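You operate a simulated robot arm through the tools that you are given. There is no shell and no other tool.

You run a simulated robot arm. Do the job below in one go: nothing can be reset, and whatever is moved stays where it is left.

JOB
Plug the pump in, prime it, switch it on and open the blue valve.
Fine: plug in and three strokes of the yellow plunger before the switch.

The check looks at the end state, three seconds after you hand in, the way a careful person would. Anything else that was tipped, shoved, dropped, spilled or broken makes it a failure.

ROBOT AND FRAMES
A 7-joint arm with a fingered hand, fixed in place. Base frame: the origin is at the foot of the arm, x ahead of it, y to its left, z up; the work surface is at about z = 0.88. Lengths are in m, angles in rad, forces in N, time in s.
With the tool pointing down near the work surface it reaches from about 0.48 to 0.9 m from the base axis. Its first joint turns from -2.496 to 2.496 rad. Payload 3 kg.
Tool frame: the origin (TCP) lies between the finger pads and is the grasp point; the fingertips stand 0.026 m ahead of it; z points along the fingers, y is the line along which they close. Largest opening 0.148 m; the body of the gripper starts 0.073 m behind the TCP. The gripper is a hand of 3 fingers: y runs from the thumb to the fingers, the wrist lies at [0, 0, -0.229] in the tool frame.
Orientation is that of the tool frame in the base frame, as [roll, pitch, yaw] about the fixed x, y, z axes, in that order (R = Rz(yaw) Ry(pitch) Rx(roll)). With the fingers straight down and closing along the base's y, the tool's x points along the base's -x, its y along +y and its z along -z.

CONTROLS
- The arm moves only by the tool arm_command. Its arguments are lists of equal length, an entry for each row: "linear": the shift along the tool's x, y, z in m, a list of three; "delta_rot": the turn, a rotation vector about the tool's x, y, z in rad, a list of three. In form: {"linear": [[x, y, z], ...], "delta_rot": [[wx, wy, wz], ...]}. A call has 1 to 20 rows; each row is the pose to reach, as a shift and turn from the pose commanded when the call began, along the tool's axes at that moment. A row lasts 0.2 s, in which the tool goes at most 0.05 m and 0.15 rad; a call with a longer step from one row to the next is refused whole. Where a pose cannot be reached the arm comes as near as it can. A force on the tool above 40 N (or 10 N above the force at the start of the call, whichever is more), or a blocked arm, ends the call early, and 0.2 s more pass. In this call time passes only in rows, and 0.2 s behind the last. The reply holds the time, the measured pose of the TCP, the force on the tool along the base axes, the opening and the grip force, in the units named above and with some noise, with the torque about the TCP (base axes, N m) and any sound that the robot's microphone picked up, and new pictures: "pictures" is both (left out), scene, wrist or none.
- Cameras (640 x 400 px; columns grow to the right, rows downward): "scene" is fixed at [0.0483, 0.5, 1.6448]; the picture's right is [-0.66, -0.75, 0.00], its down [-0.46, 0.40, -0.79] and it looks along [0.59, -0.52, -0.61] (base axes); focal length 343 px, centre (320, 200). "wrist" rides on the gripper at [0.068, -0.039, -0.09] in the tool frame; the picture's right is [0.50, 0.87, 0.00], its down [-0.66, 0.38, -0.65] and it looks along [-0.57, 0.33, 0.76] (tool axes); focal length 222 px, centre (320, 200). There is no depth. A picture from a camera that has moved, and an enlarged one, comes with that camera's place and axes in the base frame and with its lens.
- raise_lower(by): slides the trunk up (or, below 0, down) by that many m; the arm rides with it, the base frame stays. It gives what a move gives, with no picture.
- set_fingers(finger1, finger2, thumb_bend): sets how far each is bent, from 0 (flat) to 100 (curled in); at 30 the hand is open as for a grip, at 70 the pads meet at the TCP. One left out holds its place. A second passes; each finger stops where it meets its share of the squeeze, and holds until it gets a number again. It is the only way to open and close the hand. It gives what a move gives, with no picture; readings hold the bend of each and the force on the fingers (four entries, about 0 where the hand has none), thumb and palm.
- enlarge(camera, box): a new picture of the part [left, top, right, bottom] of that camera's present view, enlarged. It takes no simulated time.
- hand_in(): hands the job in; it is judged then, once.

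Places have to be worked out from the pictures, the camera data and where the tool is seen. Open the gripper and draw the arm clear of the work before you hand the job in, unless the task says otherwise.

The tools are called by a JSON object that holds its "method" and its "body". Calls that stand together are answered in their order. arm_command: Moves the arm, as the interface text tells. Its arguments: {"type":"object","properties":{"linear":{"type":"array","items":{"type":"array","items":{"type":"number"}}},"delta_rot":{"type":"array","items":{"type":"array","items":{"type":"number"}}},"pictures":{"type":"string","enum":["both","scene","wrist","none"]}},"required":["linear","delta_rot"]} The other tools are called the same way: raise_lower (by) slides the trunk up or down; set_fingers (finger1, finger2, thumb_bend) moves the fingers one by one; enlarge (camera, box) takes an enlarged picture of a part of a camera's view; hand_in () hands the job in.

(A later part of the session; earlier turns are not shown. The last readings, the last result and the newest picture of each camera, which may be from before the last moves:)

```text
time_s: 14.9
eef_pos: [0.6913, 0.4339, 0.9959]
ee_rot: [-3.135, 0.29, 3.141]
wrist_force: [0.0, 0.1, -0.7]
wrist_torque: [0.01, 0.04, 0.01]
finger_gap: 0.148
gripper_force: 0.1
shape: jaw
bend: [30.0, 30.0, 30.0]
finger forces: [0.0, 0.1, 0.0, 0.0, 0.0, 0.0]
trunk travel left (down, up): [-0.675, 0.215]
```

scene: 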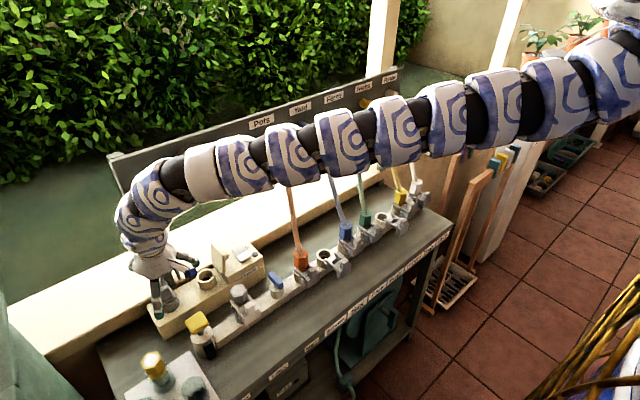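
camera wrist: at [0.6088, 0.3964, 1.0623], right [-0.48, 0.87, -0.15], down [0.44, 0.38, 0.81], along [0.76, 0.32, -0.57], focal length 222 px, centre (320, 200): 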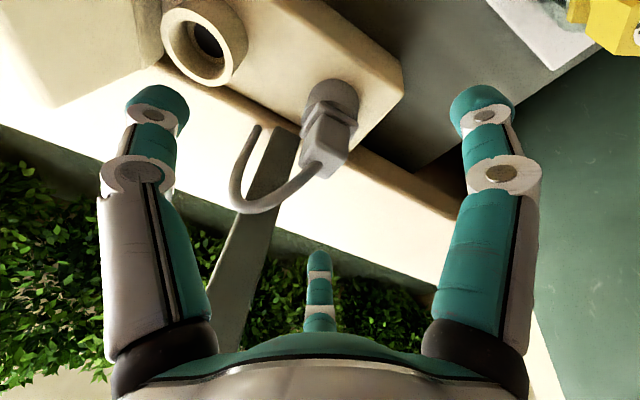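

Now at (0.691, 0.434, 0.996) with headroom below. I move to the grasp point in small steps.

{"method": "arm_command", "body": {"linear": [[-0.006, 0.003, 0.012], [-0.011, 0.006, 0.026], [-0.0153, 0.0061, 0.041]], "delta_rot": [[0, 0, 0], [0, 0, 0], [0, 0, 0]]}}

{"method": "enlarge", "body": {"camera": "wrist", "box": [200, 100, 440, 280]}}

{"method": "enlarge", "body": {"camera": "scene", "box": [120, 220, 240, 330]}}

```text
time_s: 15.7
eef_pos: [0.7179, 0.4367, 0.9593]
ee_rot: [-3.134, 0.291, 3.14]
wrist_force: [0.4, 0.2, 0.5]
wrist_torque: [0.02, 0.03, 0.01]
finger_gap: 0.1478
gripper_force: 0.0
shape: jaw
bend: [30.0, 30.0, 30.0]
finger forces: [0.0, 0.0, 0.0, 0.0, 0.0, 0.0]
trunk travel left (down, up): [-0.675, 0.215]
camera wrist: at [0.6268, 0.4007, 1.0256], right [-0.48, 0.87, -0.15], down [0.44, 0.38, 0.81], along [0.76, 0.32, -0.57], focal length 222 px, centre (320, 200)
```

scene: 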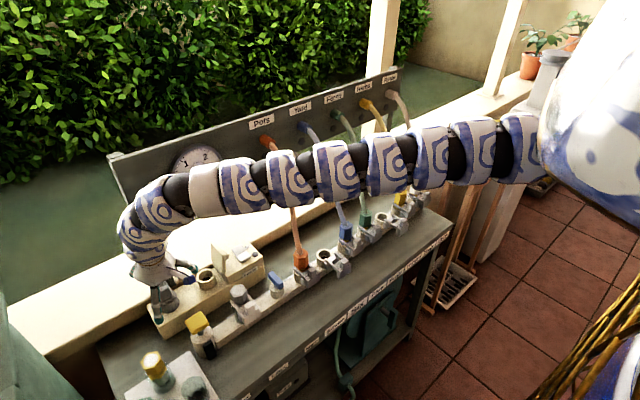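
wrist: 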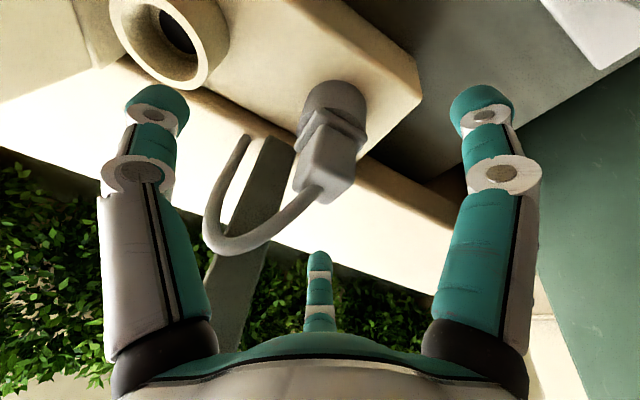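

```text
2.22 times, centred on (320, 190) of wrist
camera zoom: at [0.6268, 0.4007, 1.0256], right [-0.48, 0.87, -0.15], down [0.44, 0.38, 0.81], along [0.76, 0.32, -0.57], focal length 494 px, centre (320, 222)
```

zoom: 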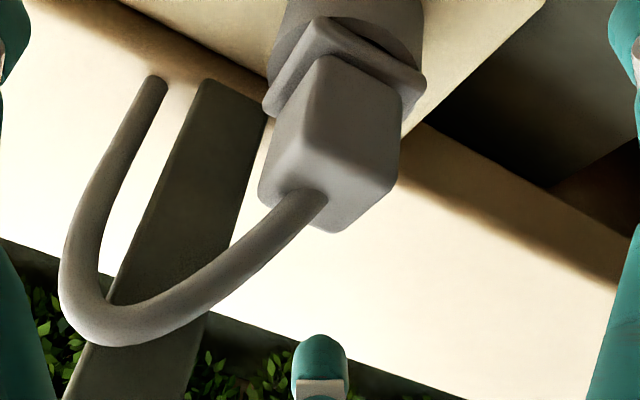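

```text
3.64 times, centred on (180, 275) of scene
camera zoom: at [0.0483, 0.5, 1.6448], right [-0.66, -0.75, 0.0], down [-0.46, 0.4, -0.79], along [0.59, -0.52, -0.61], focal length 1247 px, centre (829, -73)
```

zoom: 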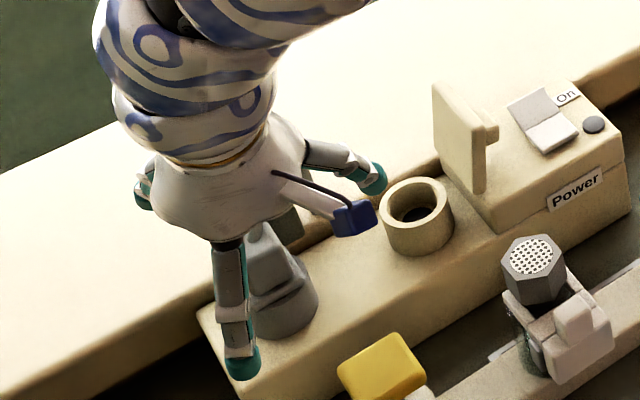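

The TCP is right over the plug top and nothing is touching. I close the fingers part-way first to check for symmetric contact.

{"method": "set_fingers", "body": {"finger1": 52, "finger2": 52, "thumb_bend": 52}}

{"method": "enlarge", "body": {"camera": "wrist", "box": [160, 80, 480, 280]}}

{"method": "enlarge", "body": {"camera": "scene", "box": [130, 240, 220, 320]}}

```text
time_s: 16.7
eef_pos: [0.7162, 0.4389, 0.9582]
ee_rot: [-3.136, 0.29, -3.141]
wrist_force: [0.2, 0.1, -0.3]
wrist_torque: [0.0, 0.03, 0.01]
finger_gap: 0.056
gripper_force: 0.0
shape: fingers
bend: [52.0, 52.0, 52.0]
finger forces: [0.0, 0.0, 0.0, 0.0, 0.0, 0.0]
trunk travel left (down, up): [-0.675, 0.215]
```

```text
2.00 times, centred on (320, 180) of wrist
camera zoom: at [0.6262, 0.4016, 1.0261], right [-0.48, 0.87, -0.15], down [0.44, 0.38, 0.81], along [0.76, 0.32, -0.57], focal length 444 px, centre (320, 240)
```

zoom: 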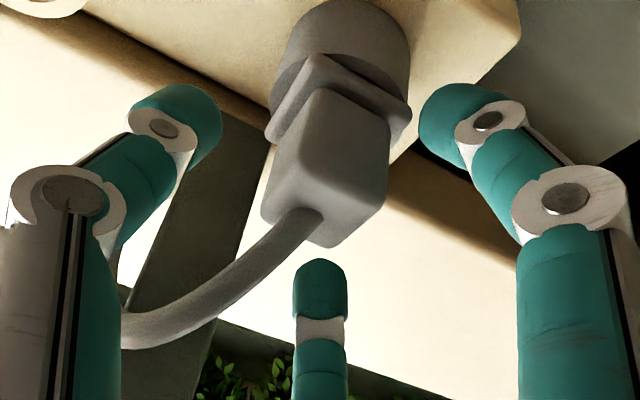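

```text
5.00 times, centred on (175, 280) of scene
camera zoom: at [0.0483, 0.5, 1.6448], right [-0.66, -0.75, 0.0], down [-0.46, 0.4, -0.79], along [0.59, -0.52, -0.61], focal length 1714 px, centre (1045, -200)
```

zoom: 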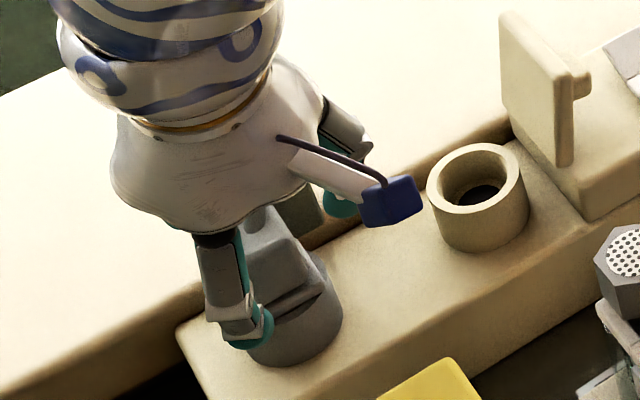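

Fingers straddle the plug cube symmetrically. I close to grip.

{"method": "set_fingers", "body": {"finger1": 70, "finger2": 70, "thumb_bend": 70}}

{"method": "enlarge", "body": {"camera": "wrist", "box": [160, 80, 480, 280]}}

{"method": "enlarge", "body": {"camera": "scene", "box": [130, 240, 220, 320]}}

```text
time_s: 17.7
eef_pos: [0.7169, 0.4382, 0.961]
ee_rot: [-3.135, 0.29, -3.141]
wrist_force: [0.1, -0.5, 0.8]
wrist_torque: [-0.01, 0.03, 0.01]
finger_gap: 0.0249
gripper_force: 12.4
shape: fingers
bend: [60.0, 60.0, 65.0]
finger forces: [8.1, 7.7, 0.0, 0.0, 8.7, 0.0]
trunk travel left (down, up): [-0.675, 0.215]
```

```text
2.00 times, centred on (320, 180) of wrist
camera zoom: at [0.6262, 0.4015, 1.0262], right [-0.48, 0.87, -0.15], down [0.44, 0.38, 0.81], along [0.76, 0.32, -0.57], focal length 444 px, centre (320, 240)
```

zoom: 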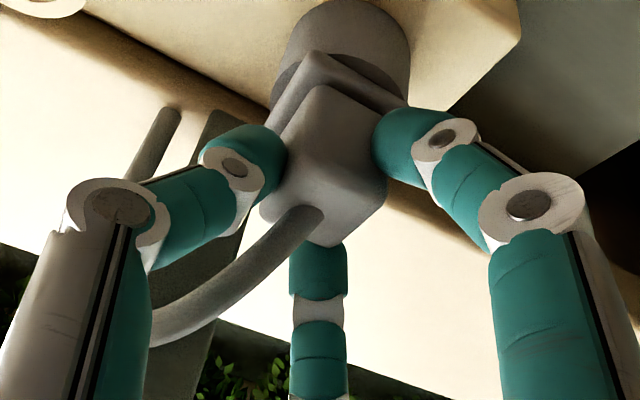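

```text
5.00 times, centred on (175, 280) of scene
camera zoom: at [0.0483, 0.5, 1.6448], right [-0.66, -0.75, 0.0], down [-0.46, 0.4, -0.79], along [0.59, -0.52, -0.61], focal length 1714 px, centre (1045, -200)
```

zoom: 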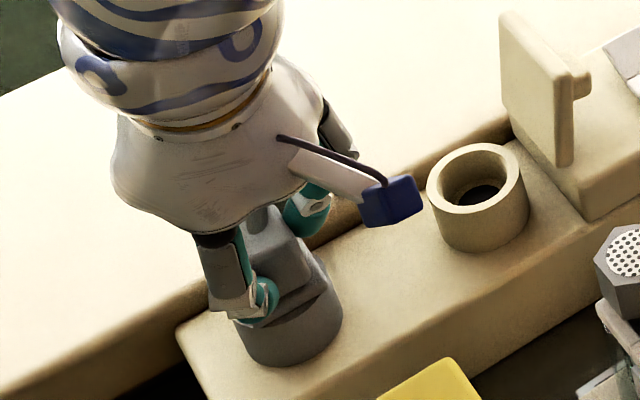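

All three fingers hold about 8 N and the plug has not shifted. I lift straight up along base z in small steps.

{"method": "arm_command", "body": {"linear": [[-0.003, 0, -0.01], [-0.006, 0, -0.02], [-0.009, 0, -0.03], [-0.012, 0, -0.04]], "delta_rot": [[0, 0, 0], [0, 0, 0], [0, 0, 0], [0, 0, 0]]}}

{"method": "enlarge", "body": {"camera": "wrist", "box": [160, 40, 480, 240]}}

{"method": "enlarge", "body": {"camera": "scene", "box": [130, 230, 220, 320]}}

```text
time_s: 18.7
eef_pos: [0.7164, 0.4392, 1.002]
ee_rot: [-3.132, 0.29, 3.14]
wrist_force: [0.1, 1.0, -1.7]
wrist_torque: [0.01, 0.02, -0.02]
finger_gap: 0.0246
gripper_force: 11.9
shape: fingers
bend: [60.0, 60.0, 65.0]
finger forces: [7.5, 7.7, 0.1, 0.1, 8.5, 0.1]
trunk travel left (down, up): [-0.675, 0.215]
camera wrist: at [0.6256, 0.4023, 1.0683], right [-0.48, 0.87, -0.15], down [0.44, 0.38, 0.81], along [0.76, 0.32, -0.57], focal length 222 px, centre (320, 200)
```

scene: 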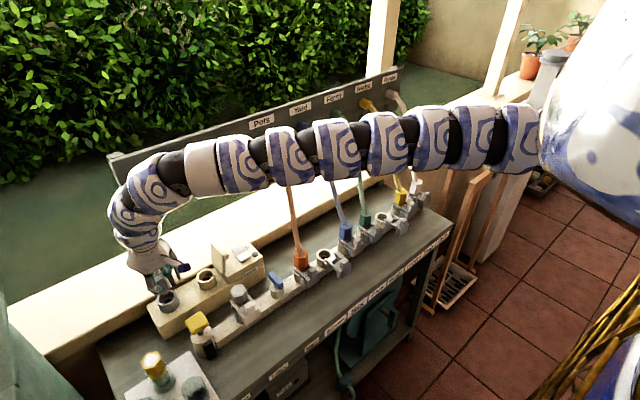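
wrist: 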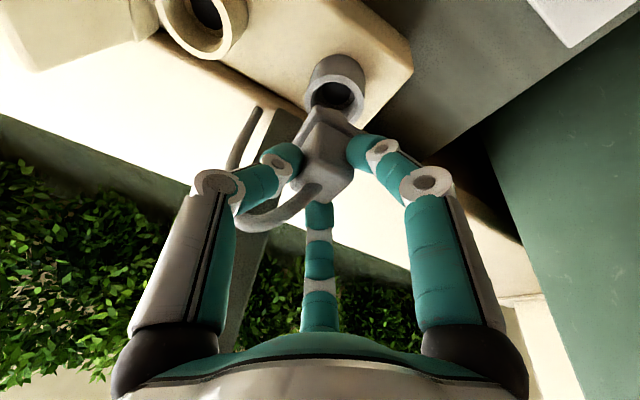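

```text
2.00 times, centred on (320, 140) of wrist
camera zoom: at [0.6256, 0.4023, 1.0683], right [-0.48, 0.87, -0.15], down [0.44, 0.38, 0.81], along [0.76, 0.32, -0.57], focal length 444 px, centre (320, 320)
```

zoom: 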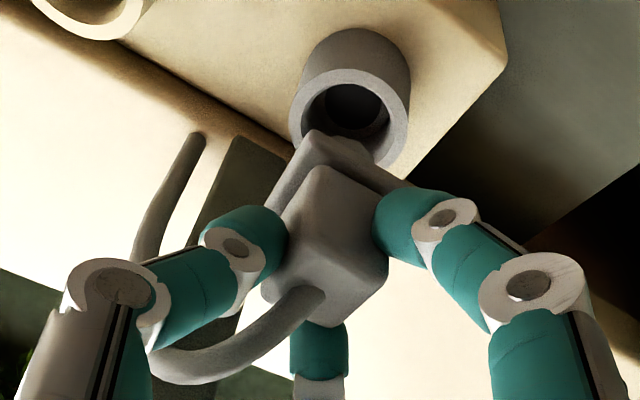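

```text
4.44 times, centred on (175, 275) of scene
camera zoom: at [0.0483, 0.5, 1.6448], right [-0.66, -0.75, 0.0], down [-0.46, 0.4, -0.79], along [0.59, -0.52, -0.61], focal length 1524 px, centre (964, -133)
```

zoom: 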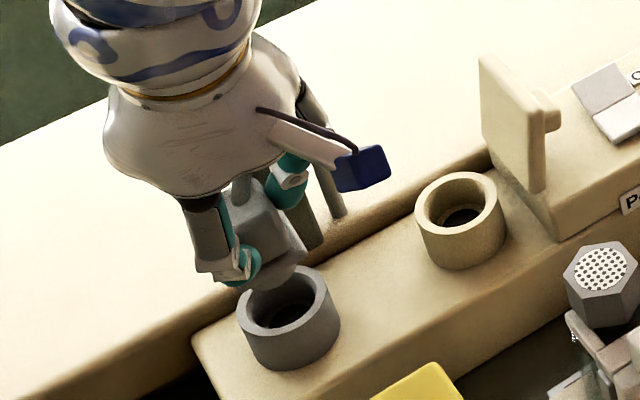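

The plug came free with almost no resistance. I raise it a little more to see its underside and the open holder.

{"method": "arm_command", "body": {"linear": [[-0.003, 0, -0.01], [-0.006, 0, -0.02], [-0.0075, 0, -0.025]], "delta_rot": [[0, 0, 0], [0, 0, 0], [0, 0, 0]]}}

{"method": "enlarge", "body": {"camera": "wrist", "box": [160, 40, 480, 240]}}

{"method": "enlarge", "body": {"camera": "scene", "box": [130, 230, 220, 320]}}

```text
time_s: 19.5
eef_pos: [0.7165, 0.4391, 1.029]
ee_rot: [-3.134, 0.29, 3.141]
wrist_force: [-0.5, 0.5, -0.6]
wrist_torque: [-0.03, -0.01, 0.01]
finger_gap: 0.0246
gripper_force: 11.5
shape: fingers
bend: [60.0, 60.0, 65.0]
finger forces: [7.5, 7.6, 0.1, 0.0, 8.4, 0.0]
trunk travel left (down, up): [-0.675, 0.215]
camera wrist: at [0.6266, 0.4026, 1.0953], right [-0.48, 0.87, -0.15], down [0.44, 0.38, 0.81], along [0.76, 0.32, -0.56], focal length 222 px, centre (320, 200)
```

scene: 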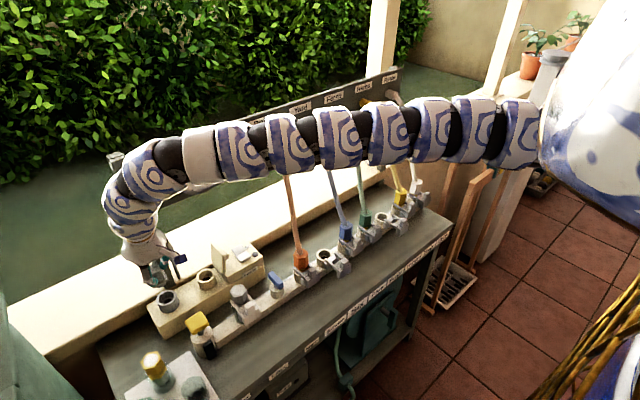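
wrist: 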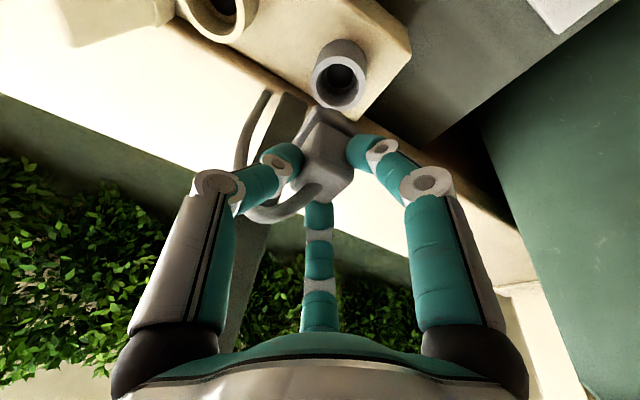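

```text
2.00 times, centred on (320, 140) of wrist
camera zoom: at [0.6266, 0.4026, 1.0953], right [-0.48, 0.87, -0.15], down [0.44, 0.38, 0.81], along [0.76, 0.32, -0.56], focal length 444 px, centre (320, 320)
```

zoom: 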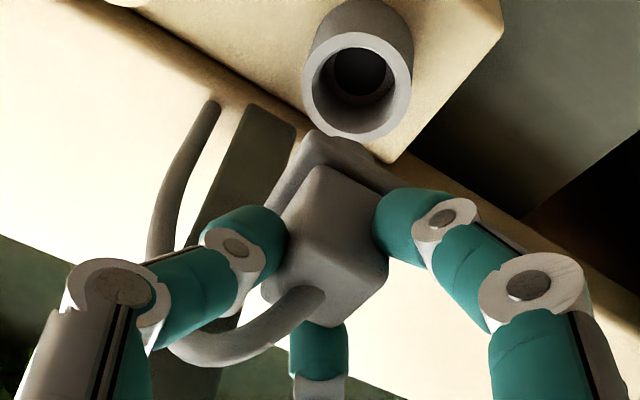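

```text
4.44 times, centred on (175, 275) of scene
camera zoom: at [0.0483, 0.5, 1.6448], right [-0.66, -0.75, 0.0], down [-0.46, 0.4, -0.79], along [0.59, -0.52, -0.61], focal length 1524 px, centre (964, -133)
```

zoom: 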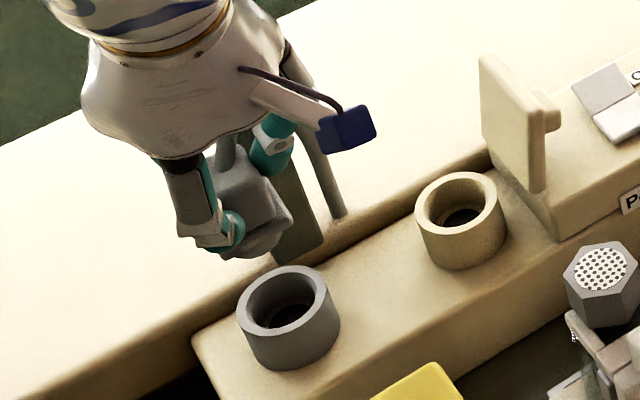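

The plug is out and held. Before carrying it I need its nose length and the lid position, because the thumb's knuckle may meet the upright lid beside the socket.

{"method": "enlarge", "body": {"camera": "scene", "box": [140, 250, 190, 310]}}

{"method": "enlarge", "body": {"camera": "scene", "box": [190, 230, 260, 300]}}

{"method": "enlarge", "body": {"camera": "wrist", "box": [40, 0, 300, 160]}}

```text
6.67 times, centred on (165, 280) of scene
camera zoom: at [0.0483, 0.5, 1.6448], right [-0.66, -0.75, 0.0], down [-0.46, 0.4, -0.79], along [0.59, -0.52, -0.61], focal length 2286 px, centre (1353, -333)
```

zoom: 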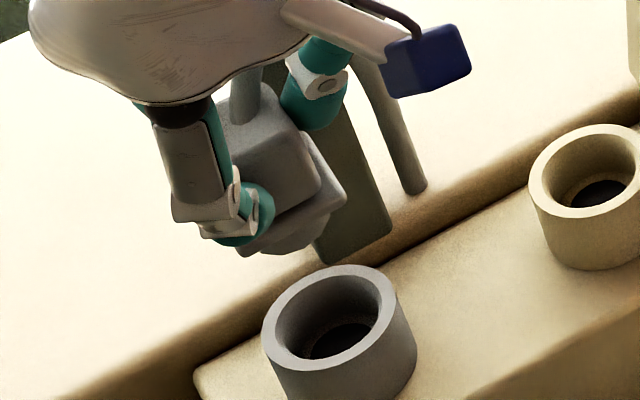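

```text
5.71 times, centred on (225, 265) of scene
camera zoom: at [0.0483, 0.5, 1.6448], right [-0.66, -0.75, 0.0], down [-0.46, 0.4, -0.79], along [0.59, -0.52, -0.61], focal length 1959 px, centre (863, -171)
```

zoom: 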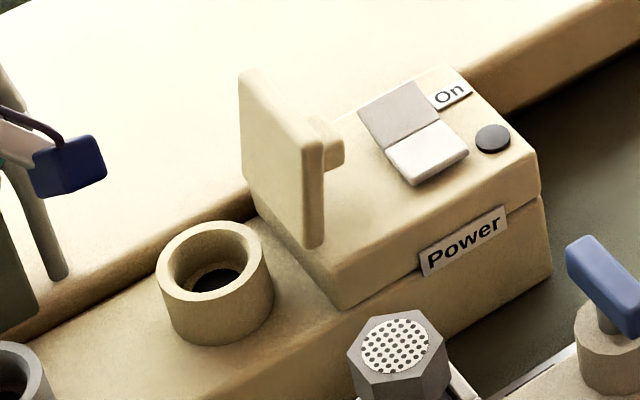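

```text
2.46 times, centred on (170, 80) of wrist
camera zoom: at [0.6266, 0.4026, 1.0953], right [-0.48, 0.87, -0.15], down [0.44, 0.38, 0.81], along [0.76, 0.32, -0.56], focal length 547 px, centre (689, 495)
```

zoom: 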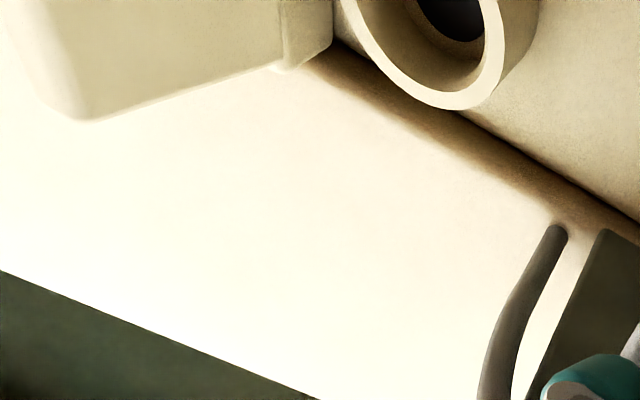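

The nose is short, and the thumb on the −y side would meet the upright lid (top ≈0.985) at the socket. I'll put the plug back in its holder and grip it again with the hand turned so that no finger points at the lid.

{"method": "arm_command", "body": {"linear": [[0.0057, 0, 0.0192], [0.0115, 0, 0.0383], [0.0158, 0, 0.0527], [0.0186, 0, 0.0622]], "delta_rot": [[0, 0, 0], [0, 0, 0], [0, 0, 0], [0, 0, 0]]}}

{"method": "enlarge", "body": {"camera": "wrist", "box": [160, 40, 480, 240]}}

{"method": "enlarge", "body": {"camera": "scene", "box": [140, 250, 190, 310]}}

```text
time_s: 20.5
eef_pos: [0.7174, 0.4389, 0.9634]
ee_rot: [-3.134, 0.289, -3.141]
wrist_force: [-0.2, 0.2, 0.4]
wrist_torque: [0.0, 0.02, -0.02]
finger_gap: 0.0246
gripper_force: 11.3
shape: fingers
bend: [60.0, 60.0, 65.0]
finger forces: [7.4, 7.6, 0.0, 0.0, 8.1, 0.0]
trunk travel left (down, up): [-0.675, 0.215]
camera wrist: at [0.6268, 0.4026, 1.0295], right [-0.48, 0.87, -0.15], down [0.44, 0.38, 0.81], along [0.76, 0.32, -0.57], focal length 222 px, centre (320, 200)
```

scene: 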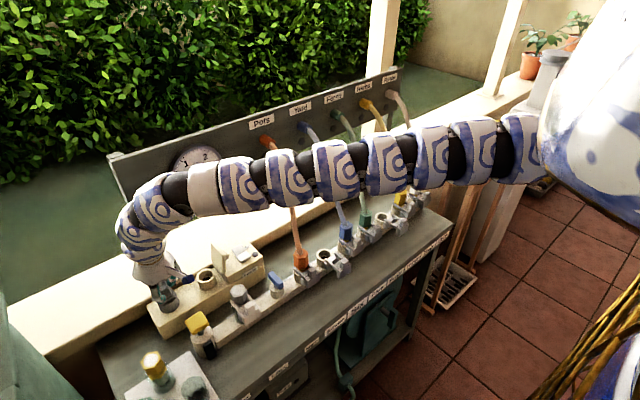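
wrist: 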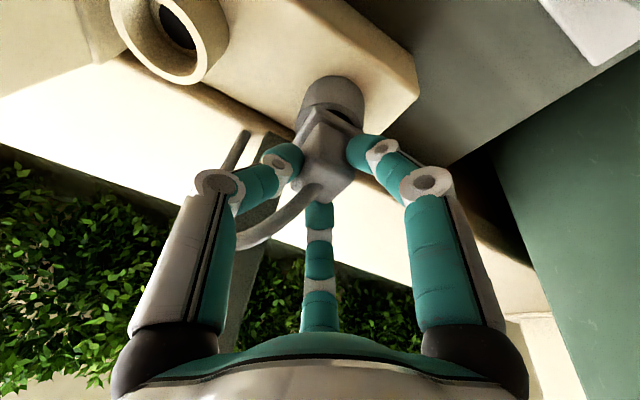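

```text
2.00 times, centred on (320, 140) of wrist
camera zoom: at [0.6268, 0.4026, 1.0295], right [-0.48, 0.87, -0.15], down [0.44, 0.38, 0.81], along [0.76, 0.32, -0.57], focal length 444 px, centre (320, 320)
```

zoom: 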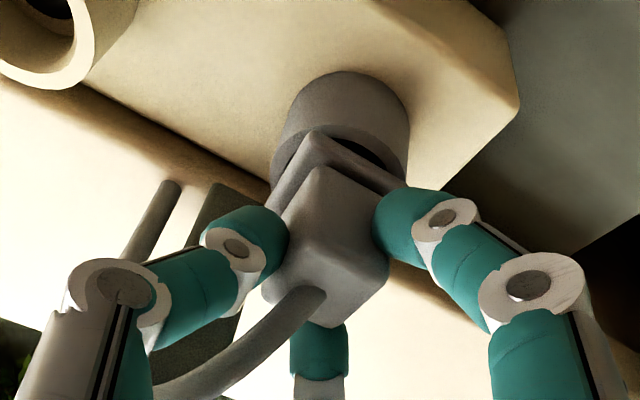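

```text
6.67 times, centred on (165, 280) of scene
camera zoom: at [0.0483, 0.5, 1.6448], right [-0.66, -0.75, 0.0], down [-0.46, 0.4, -0.79], along [0.59, -0.52, -0.61], focal length 2286 px, centre (1353, -333)
```

zoom: 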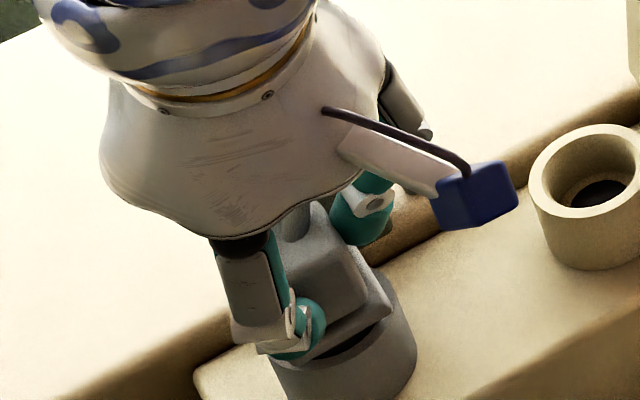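

A small dark gap under the flange shows it isn't fully seated. I lower about 4 mm more.

{"method": "arm_command", "body": {"linear": [[0.0006, 0, 0.002], [0.0012, 0, 0.004]], "delta_rot": [[0, 0, 0], [0, 0, 0]], "pictures": "none"}}

{"method": "enlarge", "body": {"camera": "wrist", "box": [160, 40, 480, 240]}}

{"method": "enlarge", "body": {"camera": "scene", "box": [140, 250, 190, 310]}}

```text
time_s: 21.1
eef_pos: [0.7182, 0.4398, 0.9598]
ee_rot: [-3.134, 0.292, -3.141]
wrist_force: [0.0, -0.6, 2.0]
wrist_torque: [0.06, 0.03, 0.02]
finger_gap: 0.0243
gripper_force: 12.7
shape: fingers
bend: [60.0, 60.0, 65.0]
finger forces: [8.2, 8.2, 0.1, 0.0, 8.7, 0.0]
trunk travel left (down, up): [-0.675, 0.215]
```

```text
2.00 times, centred on (320, 140) of wrist
camera zoom: at [0.6267, 0.4029, 1.026], right [-0.48, 0.87, -0.15], down [0.44, 0.38, 0.81], along [0.76, 0.32, -0.56], focal length 444 px, centre (320, 320)
```

zoom: 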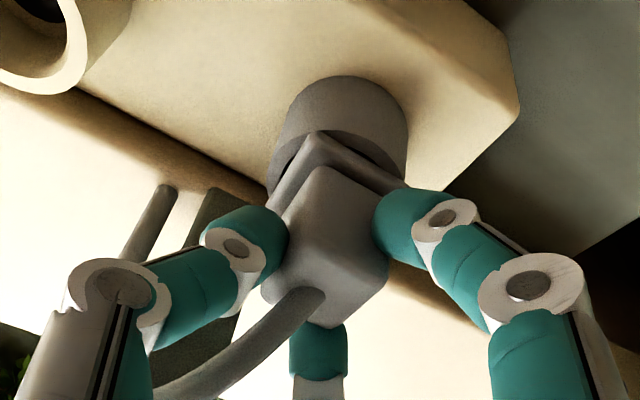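

```text
6.67 times, centred on (165, 280) of scene
camera zoom: at [0.0483, 0.5, 1.6448], right [-0.66, -0.75, 0.0], down [-0.46, 0.4, -0.79], along [0.59, -0.52, -0.61], focal length 2286 px, centre (1353, -333)
```

zoom: 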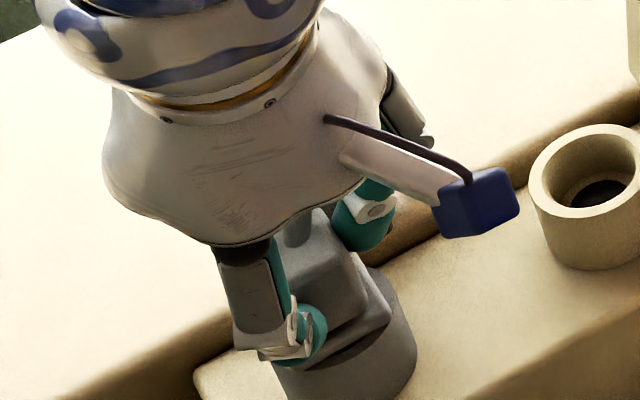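

The flange is seated again (2 N upward). I open the fingers and rise straight up.

{"method": "set_fingers", "body": {"finger1": 32, "finger2": 32, "thumb_bend": 32}}

{"method": "arm_command", "body": {"linear": [[-0.008, 0, -0.029], [-0.015, 0, -0.055], [-0.023, 0, -0.083], [-0.032, 0, -0.108]], "delta_rot": [[0, 0, 0], [0, 0, 0], [0, 0, 0], [0, 0, 0]]}}

{"method": "enlarge", "body": {"camera": "scene", "box": [140, 250, 220, 320]}}

```text
time_s: 22.1
eef_pos: [0.7172, 0.4398, 0.9589]
ee_rot: [-3.132, 0.29, 3.142]
wrist_force: [-0.2, -0.1, -0.9]
wrist_torque: [-0.01, -0.02, 0.02]
finger_gap: 0.1203
gripper_force: 0.0
shape: fingers
bend: [32.0, 32.0, 32.0]
finger forces: [0.0, 0.1, 0.1, 0.0, 0.0, 0.1]
trunk travel left (down, up): [-0.675, 0.215]
```

```text
time_s: 23.1
eef_pos: [0.7163, 0.4389, 1.0698]
ee_rot: [-3.136, 0.29, -3.141]
wrist_force: [0.0, -0.8, 0.4]
wrist_torque: [-0.01, 0.0, -0.01]
finger_gap: 0.1206
gripper_force: 0.1
shape: fingers
bend: [32.0, 32.0, 32.0]
finger forces: [0.1, 0.0, 0.0, 0.0, 0.0, 0.1]
trunk travel left (down, up): [-0.675, 0.215]
camera wrist: at [0.6255, 0.4018, 1.1365], right [-0.48, 0.87, -0.15], down [0.44, 0.38, 0.81], along [0.76, 0.32, -0.57], focal length 222 px, centre (320, 200)
```

scene: 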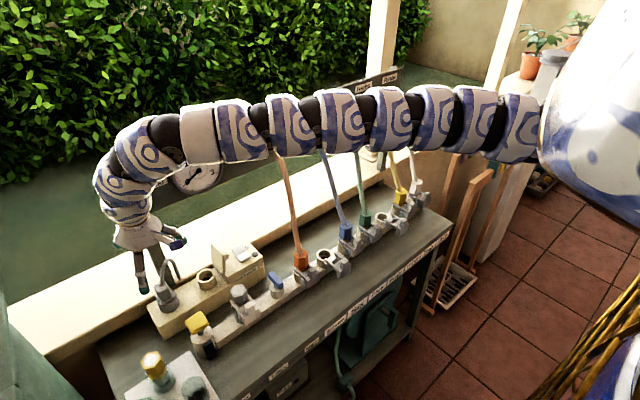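
wrist: 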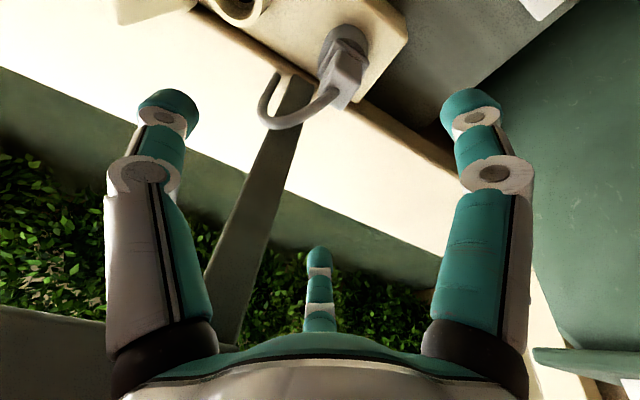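

```text
5.71 times, centred on (180, 285) of scene
camera zoom: at [0.0483, 0.5, 1.6448], right [-0.66, -0.75, 0.0], down [-0.46, 0.4, -0.79], along [0.59, -0.52, -0.61], focal length 1959 px, centre (1120, -286)
```

zoom: 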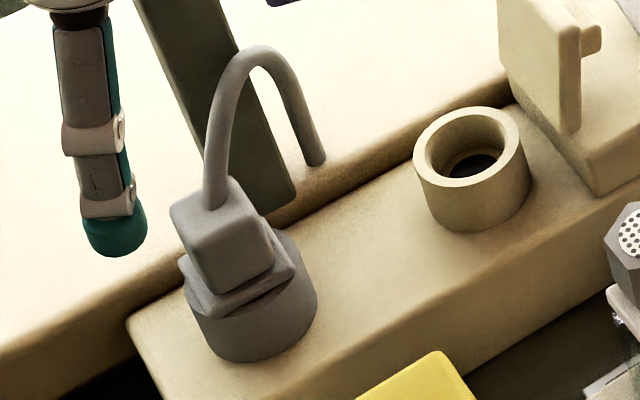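

The plug is back in its holder as before. I move back to clear the post, lean slightly more, and will then turn the hand about its own axis by 66°.

{"method": "arm_command", "body": {"linear": [[0.022, 0, -0.01], [0.044, 0, -0.02], [0.0642, 0, -0.0297]], "delta_rot": [[0, 0, 0], [0, -0.03, 0], [0, -0.06, 0]], "pictures": "none"}}

{"method": "arm_command", "body": {"linear": [[0, 0, 0], [0, 0, 0], [0, 0, 0], [0, 0, 0], [0, 0, 0], [0, 0, 0], [0, 0, 0], [0, 0, 0]], "delta_rot": [[0, 0, -0.144], [0, 0, -0.288], [0, 0, -0.432], [0, 0, -0.576], [0, 0, -0.72], [0, 0, -0.864], [0, 0, -1.008], [0, 0, -1.152]]}}

```text
time_s: 23.9
eef_pos: [0.6468, 0.4407, 1.0814]
ee_rot: [-3.135, 0.351, 3.14]
wrist_force: [-0.2, -0.1, 0.3]
wrist_torque: [-0.01, -0.04, 0.03]
finger_gap: 0.1202
gripper_force: 0.2
shape: fingers
bend: [32.0, 32.0, 32.0]
finger forces: [0.0, 0.0, 0.0, 0.0, 0.1, 0.0]
trunk travel left (down, up): [-0.675, 0.215]
```

```text
time_s: 25.7
eef_pos: [0.6468, 0.4422, 1.0826]
ee_rot: [-2.817, 0.133, -1.967]
wrist_force: [-0.1, 0.2, -0.5]
wrist_torque: [0.01, -0.01, 0.01]
finger_gap: 0.1203
gripper_force: 0.0
shape: fingers
bend: [32.0, 32.0, 32.0]
finger forces: [0.1, 0.0, 0.0, 0.0, 0.0, 0.1]
trunk travel left (down, up): [-0.675, 0.215]
camera wrist: at [0.6234, 0.3654, 1.1693], right [-0.93, -0.11, -0.34], down [-0.3, 0.76, 0.58], along [0.2, 0.64, -0.74], focal length 222 px, centre (320, 200)
```

scene: 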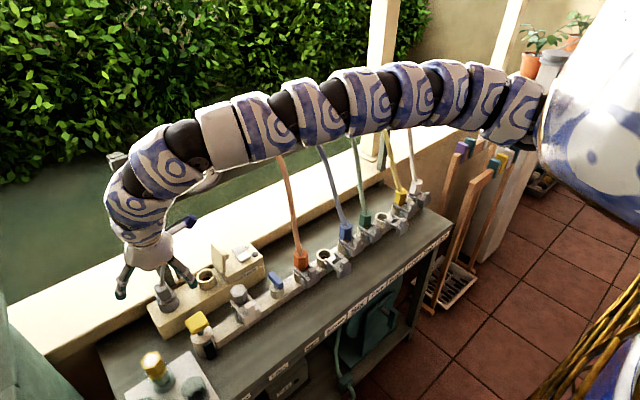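
wrist: 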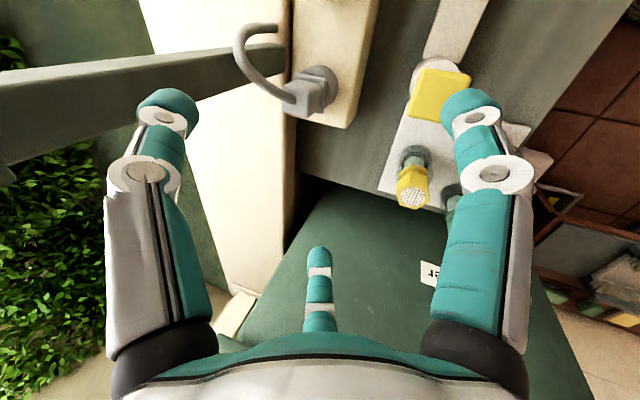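

The hand turned as planned: thumb toward azimuth −25°, fingers at −142° and 96°. I enlarge the wrist view to re-locate the plug from this angle.

{"method": "enlarge", "body": {"camera": "wrist", "box": [220, 10, 380, 130]}}

```text
3.33 times, centred on (300, 70) of wrist
camera zoom: at [0.6234, 0.3654, 1.1693], right [-0.93, -0.11, -0.34], down [-0.3, 0.76, 0.58], along [0.2, 0.64, -0.74], focal length 740 px, centre (387, 633)
```

zoom: 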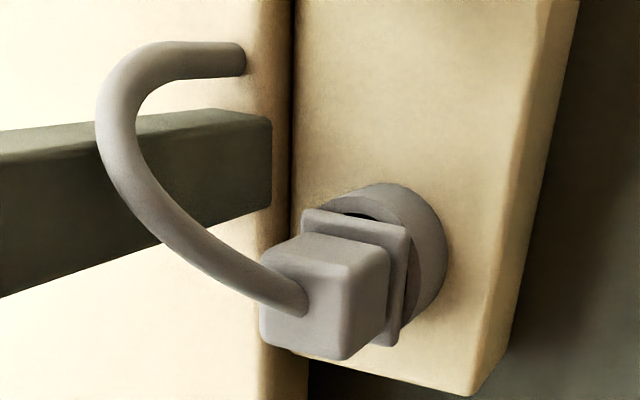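

From this view the plug top is at (0.72, 0.438), consistent with before. I narrow the fingers so they clear the post and cable, then go to the pre-grasp point.

{"method": "set_fingers", "body": {"finger1": 45, "finger2": 45, "thumb_bend": 45}}

{"method": "arm_command", "body": {"linear": [[-0.003, -0.008, 0.023], [-0.0055, -0.016, 0.046], [-0.0079, -0.0239, 0.068]], "delta_rot": [[0, 0, 0], [0, 0, 0], [0, 0, 0]]}}

{"method": "enlarge", "body": {"camera": "wrist", "box": [200, 60, 440, 210]}}

{"method": "enlarge", "body": {"camera": "scene", "box": [120, 230, 240, 320]}}

```text
time_s: 26.7
eef_pos: [0.6452, 0.4402, 1.0815]
ee_rot: [-2.816, 0.134, -1.968]
wrist_force: [-0.4, -0.4, -0.4]
wrist_torque: [0.03, 0.02, 0.03]
finger_gap: 0.0787
gripper_force: 0.0
shape: fingers
bend: [45.0, 45.0, 45.0]
finger forces: [0.0, 0.0, 0.1, 0.0, 0.1, 0.0]
trunk travel left (down, up): [-0.675, 0.215]
```

```text
time_s: 27.5
eef_pos: [0.6932, 0.4388, 1.0239]
ee_rot: [-2.817, 0.131, -1.969]
wrist_force: [0.9, -0.9, 0.2]
wrist_torque: [0.02, -0.01, -0.01]
finger_gap: 0.0793
gripper_force: 0.0
shape: fingers
bend: [45.0, 45.0, 45.0]
finger forces: [0.0, 0.1, 0.1, 0.0, 0.0, 0.0]
trunk travel left (down, up): [-0.675, 0.215]
camera wrist: at [0.6702, 0.3627, 1.111], right [-0.93, -0.11, -0.34], down [-0.3, 0.76, 0.58], along [0.2, 0.64, -0.74], focal length 222 px, centre (320, 200)
```

scene: 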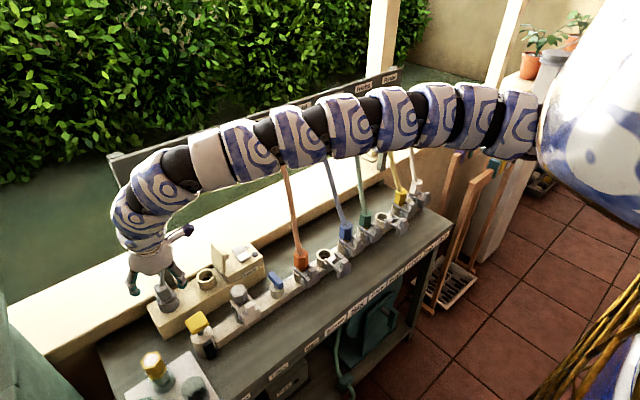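
wrist: 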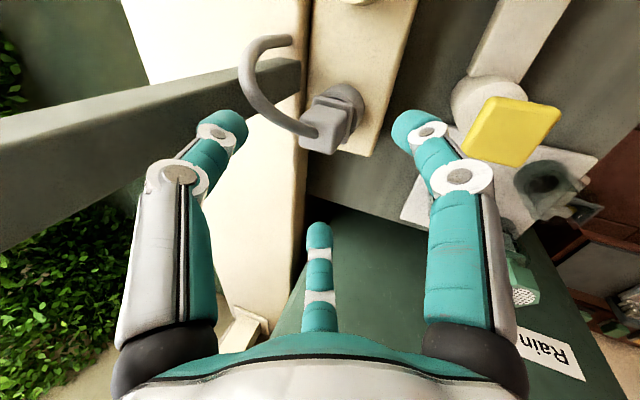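

```text
2.67 times, centred on (320, 135) of wrist
camera zoom: at [0.6702, 0.3627, 1.111], right [-0.93, -0.11, -0.34], down [-0.3, 0.76, 0.58], along [0.2, 0.64, -0.74], focal length 592 px, centre (320, 373)
```

zoom: 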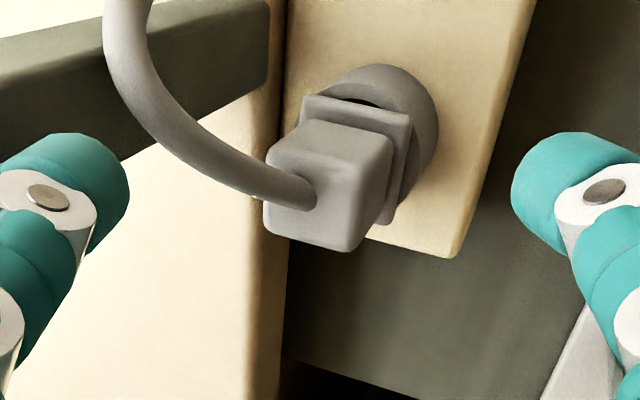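

```text
4.44 times, centred on (180, 275) of scene
camera zoom: at [0.0483, 0.5, 1.6448], right [-0.66, -0.75, 0.0], down [-0.46, 0.4, -0.79], along [0.59, -0.52, -0.61], focal length 1524 px, centre (942, -133)
```

zoom: 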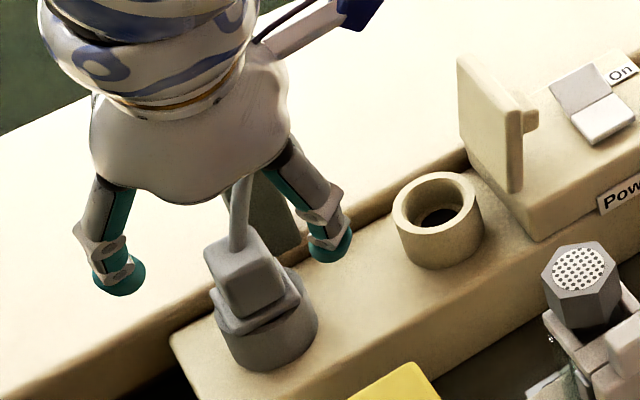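

The plug top is at about (0.7215, 0.4375). I advance the remaining 6.8 cm along the tool axis.

{"method": "arm_command", "body": {"linear": [[-0.0007, -0.0012, 0.023], [-0.0014, -0.0024, 0.046], [-0.002, -0.0036, 0.067]], "delta_rot": [[0, 0, 0], [0, 0, 0], [0, 0, 0]]}}

{"method": "enlarge", "body": {"camera": "wrist", "box": [180, 80, 460, 260]}}

{"method": "enlarge", "body": {"camera": "scene", "box": [130, 230, 220, 320]}}

```text
time_s: 28.3
eef_pos: [0.7186, 0.4391, 0.9635]
ee_rot: [-2.818, 0.131, -1.967]
wrist_force: [-12.4, 1.2, 3.5]
wrist_torque: [-0.03, 0.0, -0.09]
finger_gap: 0.0681
gripper_force: 6.0
shape: fingers
bend: [45.0, 45.0, 50.0]
finger forces: [0.1, 0.1, 0.0, 0.1, 11.8, 0.1]
trunk travel left (down, up): [-0.675, 0.215]
camera wrist: at [0.695, 0.3627, 1.0517], right [-0.93, -0.11, -0.34], down [-0.3, 0.76, 0.58], along [0.2, 0.64, -0.74], focal length 222 px, centre (320, 200)
```

scene: 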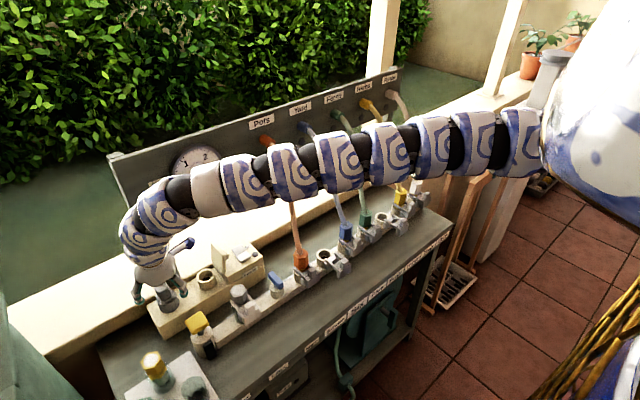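
wrist: 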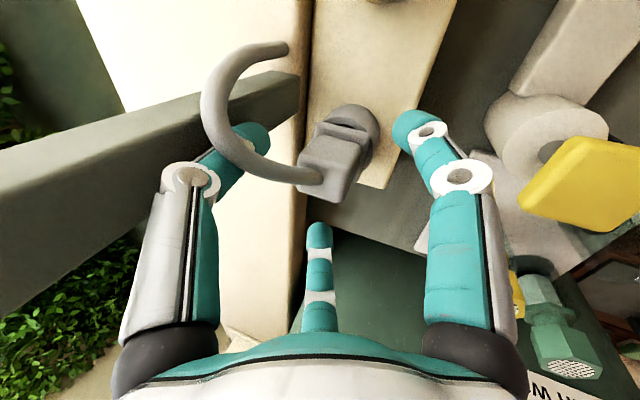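

```text
2.22 times, centred on (320, 170) of wrist
camera zoom: at [0.695, 0.3627, 1.0517], right [-0.93, -0.11, -0.34], down [-0.3, 0.76, 0.58], along [0.2, 0.64, -0.74], focal length 494 px, centre (320, 267)
```

zoom: 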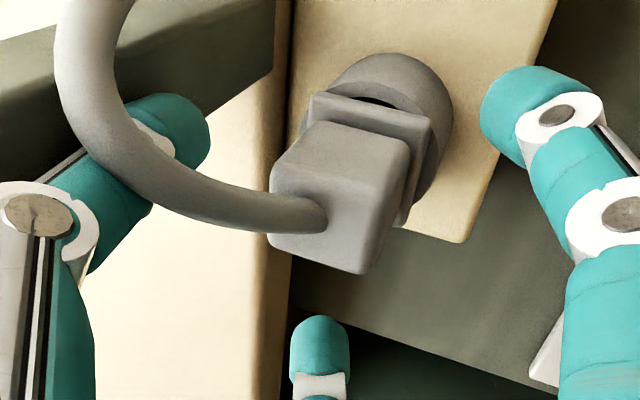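

```text
4.44 times, centred on (175, 275) of scene
camera zoom: at [0.0483, 0.5, 1.6448], right [-0.66, -0.75, 0.0], down [-0.46, 0.4, -0.79], along [0.59, -0.52, -0.61], focal length 1524 px, centre (964, -133)
```

zoom: 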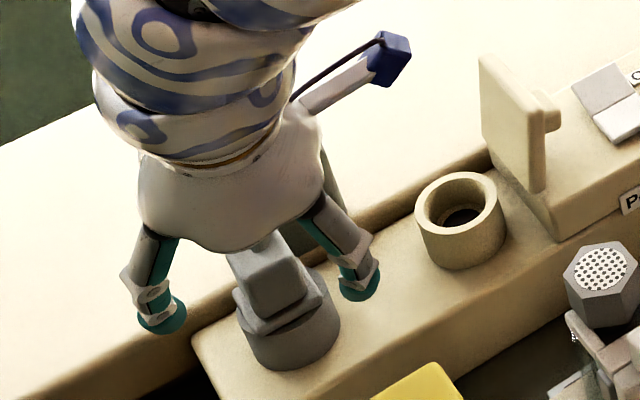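

The thumb is pressing on the panel post (12 N in −x). I bend the thumb in to take it off the post, leaving the fingers where they are.

{"method": "set_fingers", "body": {"thumb_bend": 56}}

{"method": "enlarge", "body": {"camera": "wrist", "box": [180, 80, 460, 260]}}

```text
time_s: 29.3
eef_pos: [0.7208, 0.4385, 0.9635]
ee_rot: [-2.818, 0.134, -1.967]
wrist_force: [-0.7, -0.9, 0.0]
wrist_torque: [-0.03, 0.01, 0.02]
finger_gap: 0.0616
gripper_force: 0.0
shape: fingers
bend: [45.0, 45.0, 56.0]
finger forces: [0.0, 0.0, 0.1, 0.0, 0.0, 0.0]
trunk travel left (down, up): [-0.675, 0.215]
```

```text
2.22 times, centred on (320, 170) of wrist
camera zoom: at [0.6972, 0.3623, 1.0514], right [-0.93, -0.1, -0.34], down [-0.3, 0.76, 0.58], along [0.2, 0.64, -0.74], focal length 494 px, centre (320, 267)
```

zoom: 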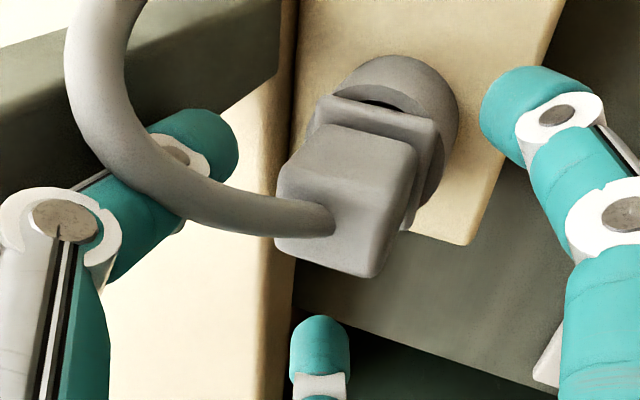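

The contact is gone. I pre-shape the fingers near contact, then close together.

{"method": "set_fingers", "body": {"finger1": 57, "finger2": 57, "thumb_bend": 59}}

{"method": "set_fingers", "body": {"finger1": 72, "finger2": 72, "thumb_bend": 72}}

{"method": "enlarge", "body": {"camera": "wrist", "box": [180, 80, 460, 260]}}

{"method": "enlarge", "body": {"camera": "scene", "box": [130, 230, 220, 320]}}

```text
time_s: 30.3
eef_pos: [0.72, 0.4385, 0.9651]
ee_rot: [-2.815, 0.134, -1.969]
wrist_force: [-1.2, 0.1, -0.4]
wrist_torque: [0.0, 0.03, 0.02]
finger_gap: 0.0383
gripper_force: 0.0
shape: fingers
bend: [56.0, 56.0, 59.0]
finger forces: [0.0, 0.1, 0.0, 0.1, 0.1, 0.0]
trunk travel left (down, up): [-0.675, 0.215]
```

```text
time_s: 31.3
eef_pos: [0.7197, 0.438, 0.9652]
ee_rot: [-2.817, 0.135, -1.969]
wrist_force: [2.0, -0.9, 0.3]
wrist_torque: [-0.07, -0.1, -0.01]
finger_gap: 0.0161
gripper_force: 13.0
shape: fingers
bend: [62.0, 61.0, 67.0]
finger forces: [7.6, 9.7, 0.0, 0.0, 9.6, 0.1]
trunk travel left (down, up): [-0.675, 0.215]
```

```text
2.22 times, centred on (320, 170) of wrist
camera zoom: at [0.6973, 0.3621, 1.0515], right [-0.93, -0.1, -0.34], down [-0.3, 0.76, 0.58], along [0.2, 0.64, -0.74], focal length 494 px, centre (320, 267)
```

zoom: 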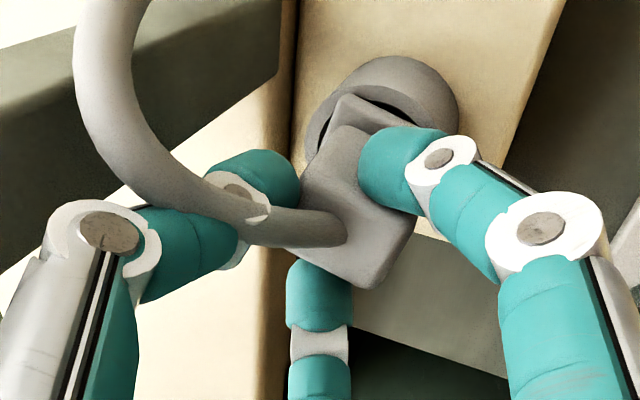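

```text
4.44 times, centred on (175, 275) of scene
camera zoom: at [0.0483, 0.5, 1.6448], right [-0.66, -0.75, 0.0], down [-0.46, 0.4, -0.79], along [0.59, -0.52, -0.61], focal length 1524 px, centre (964, -133)
```

zoom: 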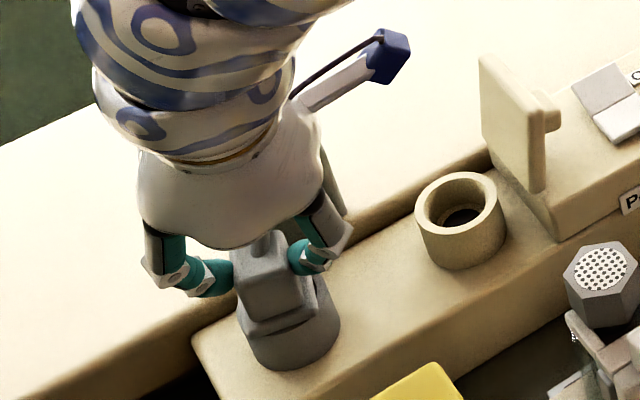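

Grip forces are 8–10 N; the plug turned a little in its round holder, so it isn't keyed. I lift straight up 7 cm.

{"method": "arm_command", "body": {"linear": [[-0.0013, -0.0032, -0.0094], [-0.0026, -0.0064, -0.0188], [-0.0046, -0.0112, -0.0329], [-0.0069, -0.0168, -0.0493], [-0.0092, -0.0224, -0.0657]], "delta_rot": [[0, 0, 0], [0, 0, 0], [0, 0, 0], [0, 0, 0], [0, 0, 0]]}}

{"method": "enlarge", "body": {"camera": "wrist", "box": [180, 40, 460, 220]}}

{"method": "enlarge", "body": {"camera": "scene", "box": [130, 230, 220, 310]}}

```text
time_s: 32.5
eef_pos: [0.7202, 0.4354, 1.0356]
ee_rot: [-2.818, 0.134, -1.969]
wrist_force: [-0.4, 0.5, -0.3]
wrist_torque: [0.0, -0.02, -0.01]
finger_gap: 0.016
gripper_force: 12.1
shape: fingers
bend: [62.0, 61.0, 67.0]
finger forces: [7.3, 10.1, 0.1, 0.1, 7.3, 0.1]
trunk travel left (down, up): [-0.675, 0.215]
camera wrist: at [0.6969, 0.3611, 1.1223], right [-0.93, -0.1, -0.34], down [-0.3, 0.76, 0.58], along [0.2, 0.65, -0.74], focal length 222 px, centre (320, 200)
```

scene: 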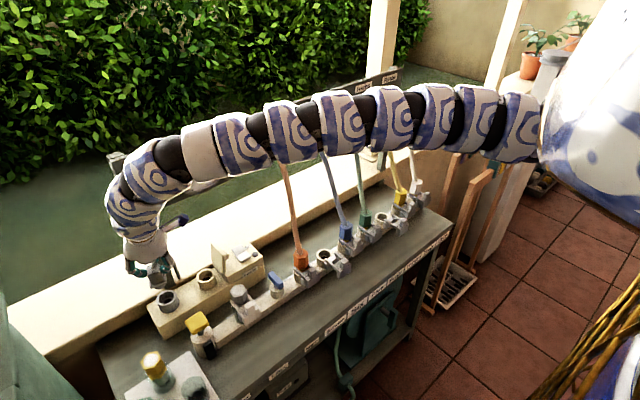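
wrist: 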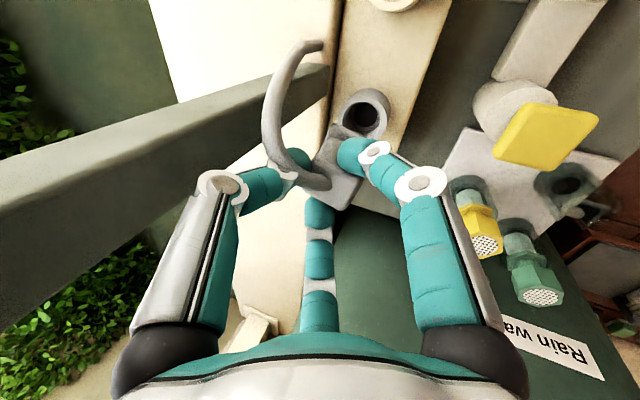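

```text
2.22 times, centred on (320, 130) of wrist
camera zoom: at [0.6969, 0.3611, 1.1223], right [-0.93, -0.1, -0.34], down [-0.3, 0.76, 0.58], along [0.2, 0.65, -0.74], focal length 494 px, centre (320, 356)
```

zoom: 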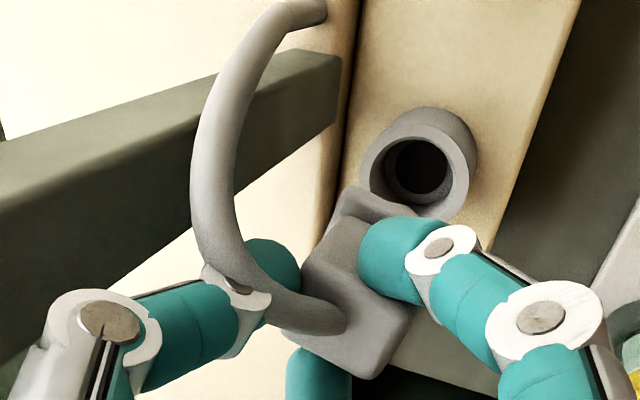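

```text
5.00 times, centred on (175, 270) of scene
camera zoom: at [0.0483, 0.5, 1.6448], right [-0.66, -0.75, 0.0], down [-0.46, 0.4, -0.79], along [0.59, -0.52, -0.61], focal length 1714 px, centre (1045, -150)
```

zoom: 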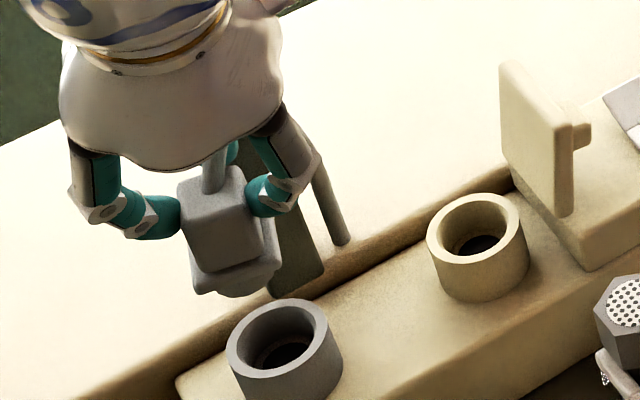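

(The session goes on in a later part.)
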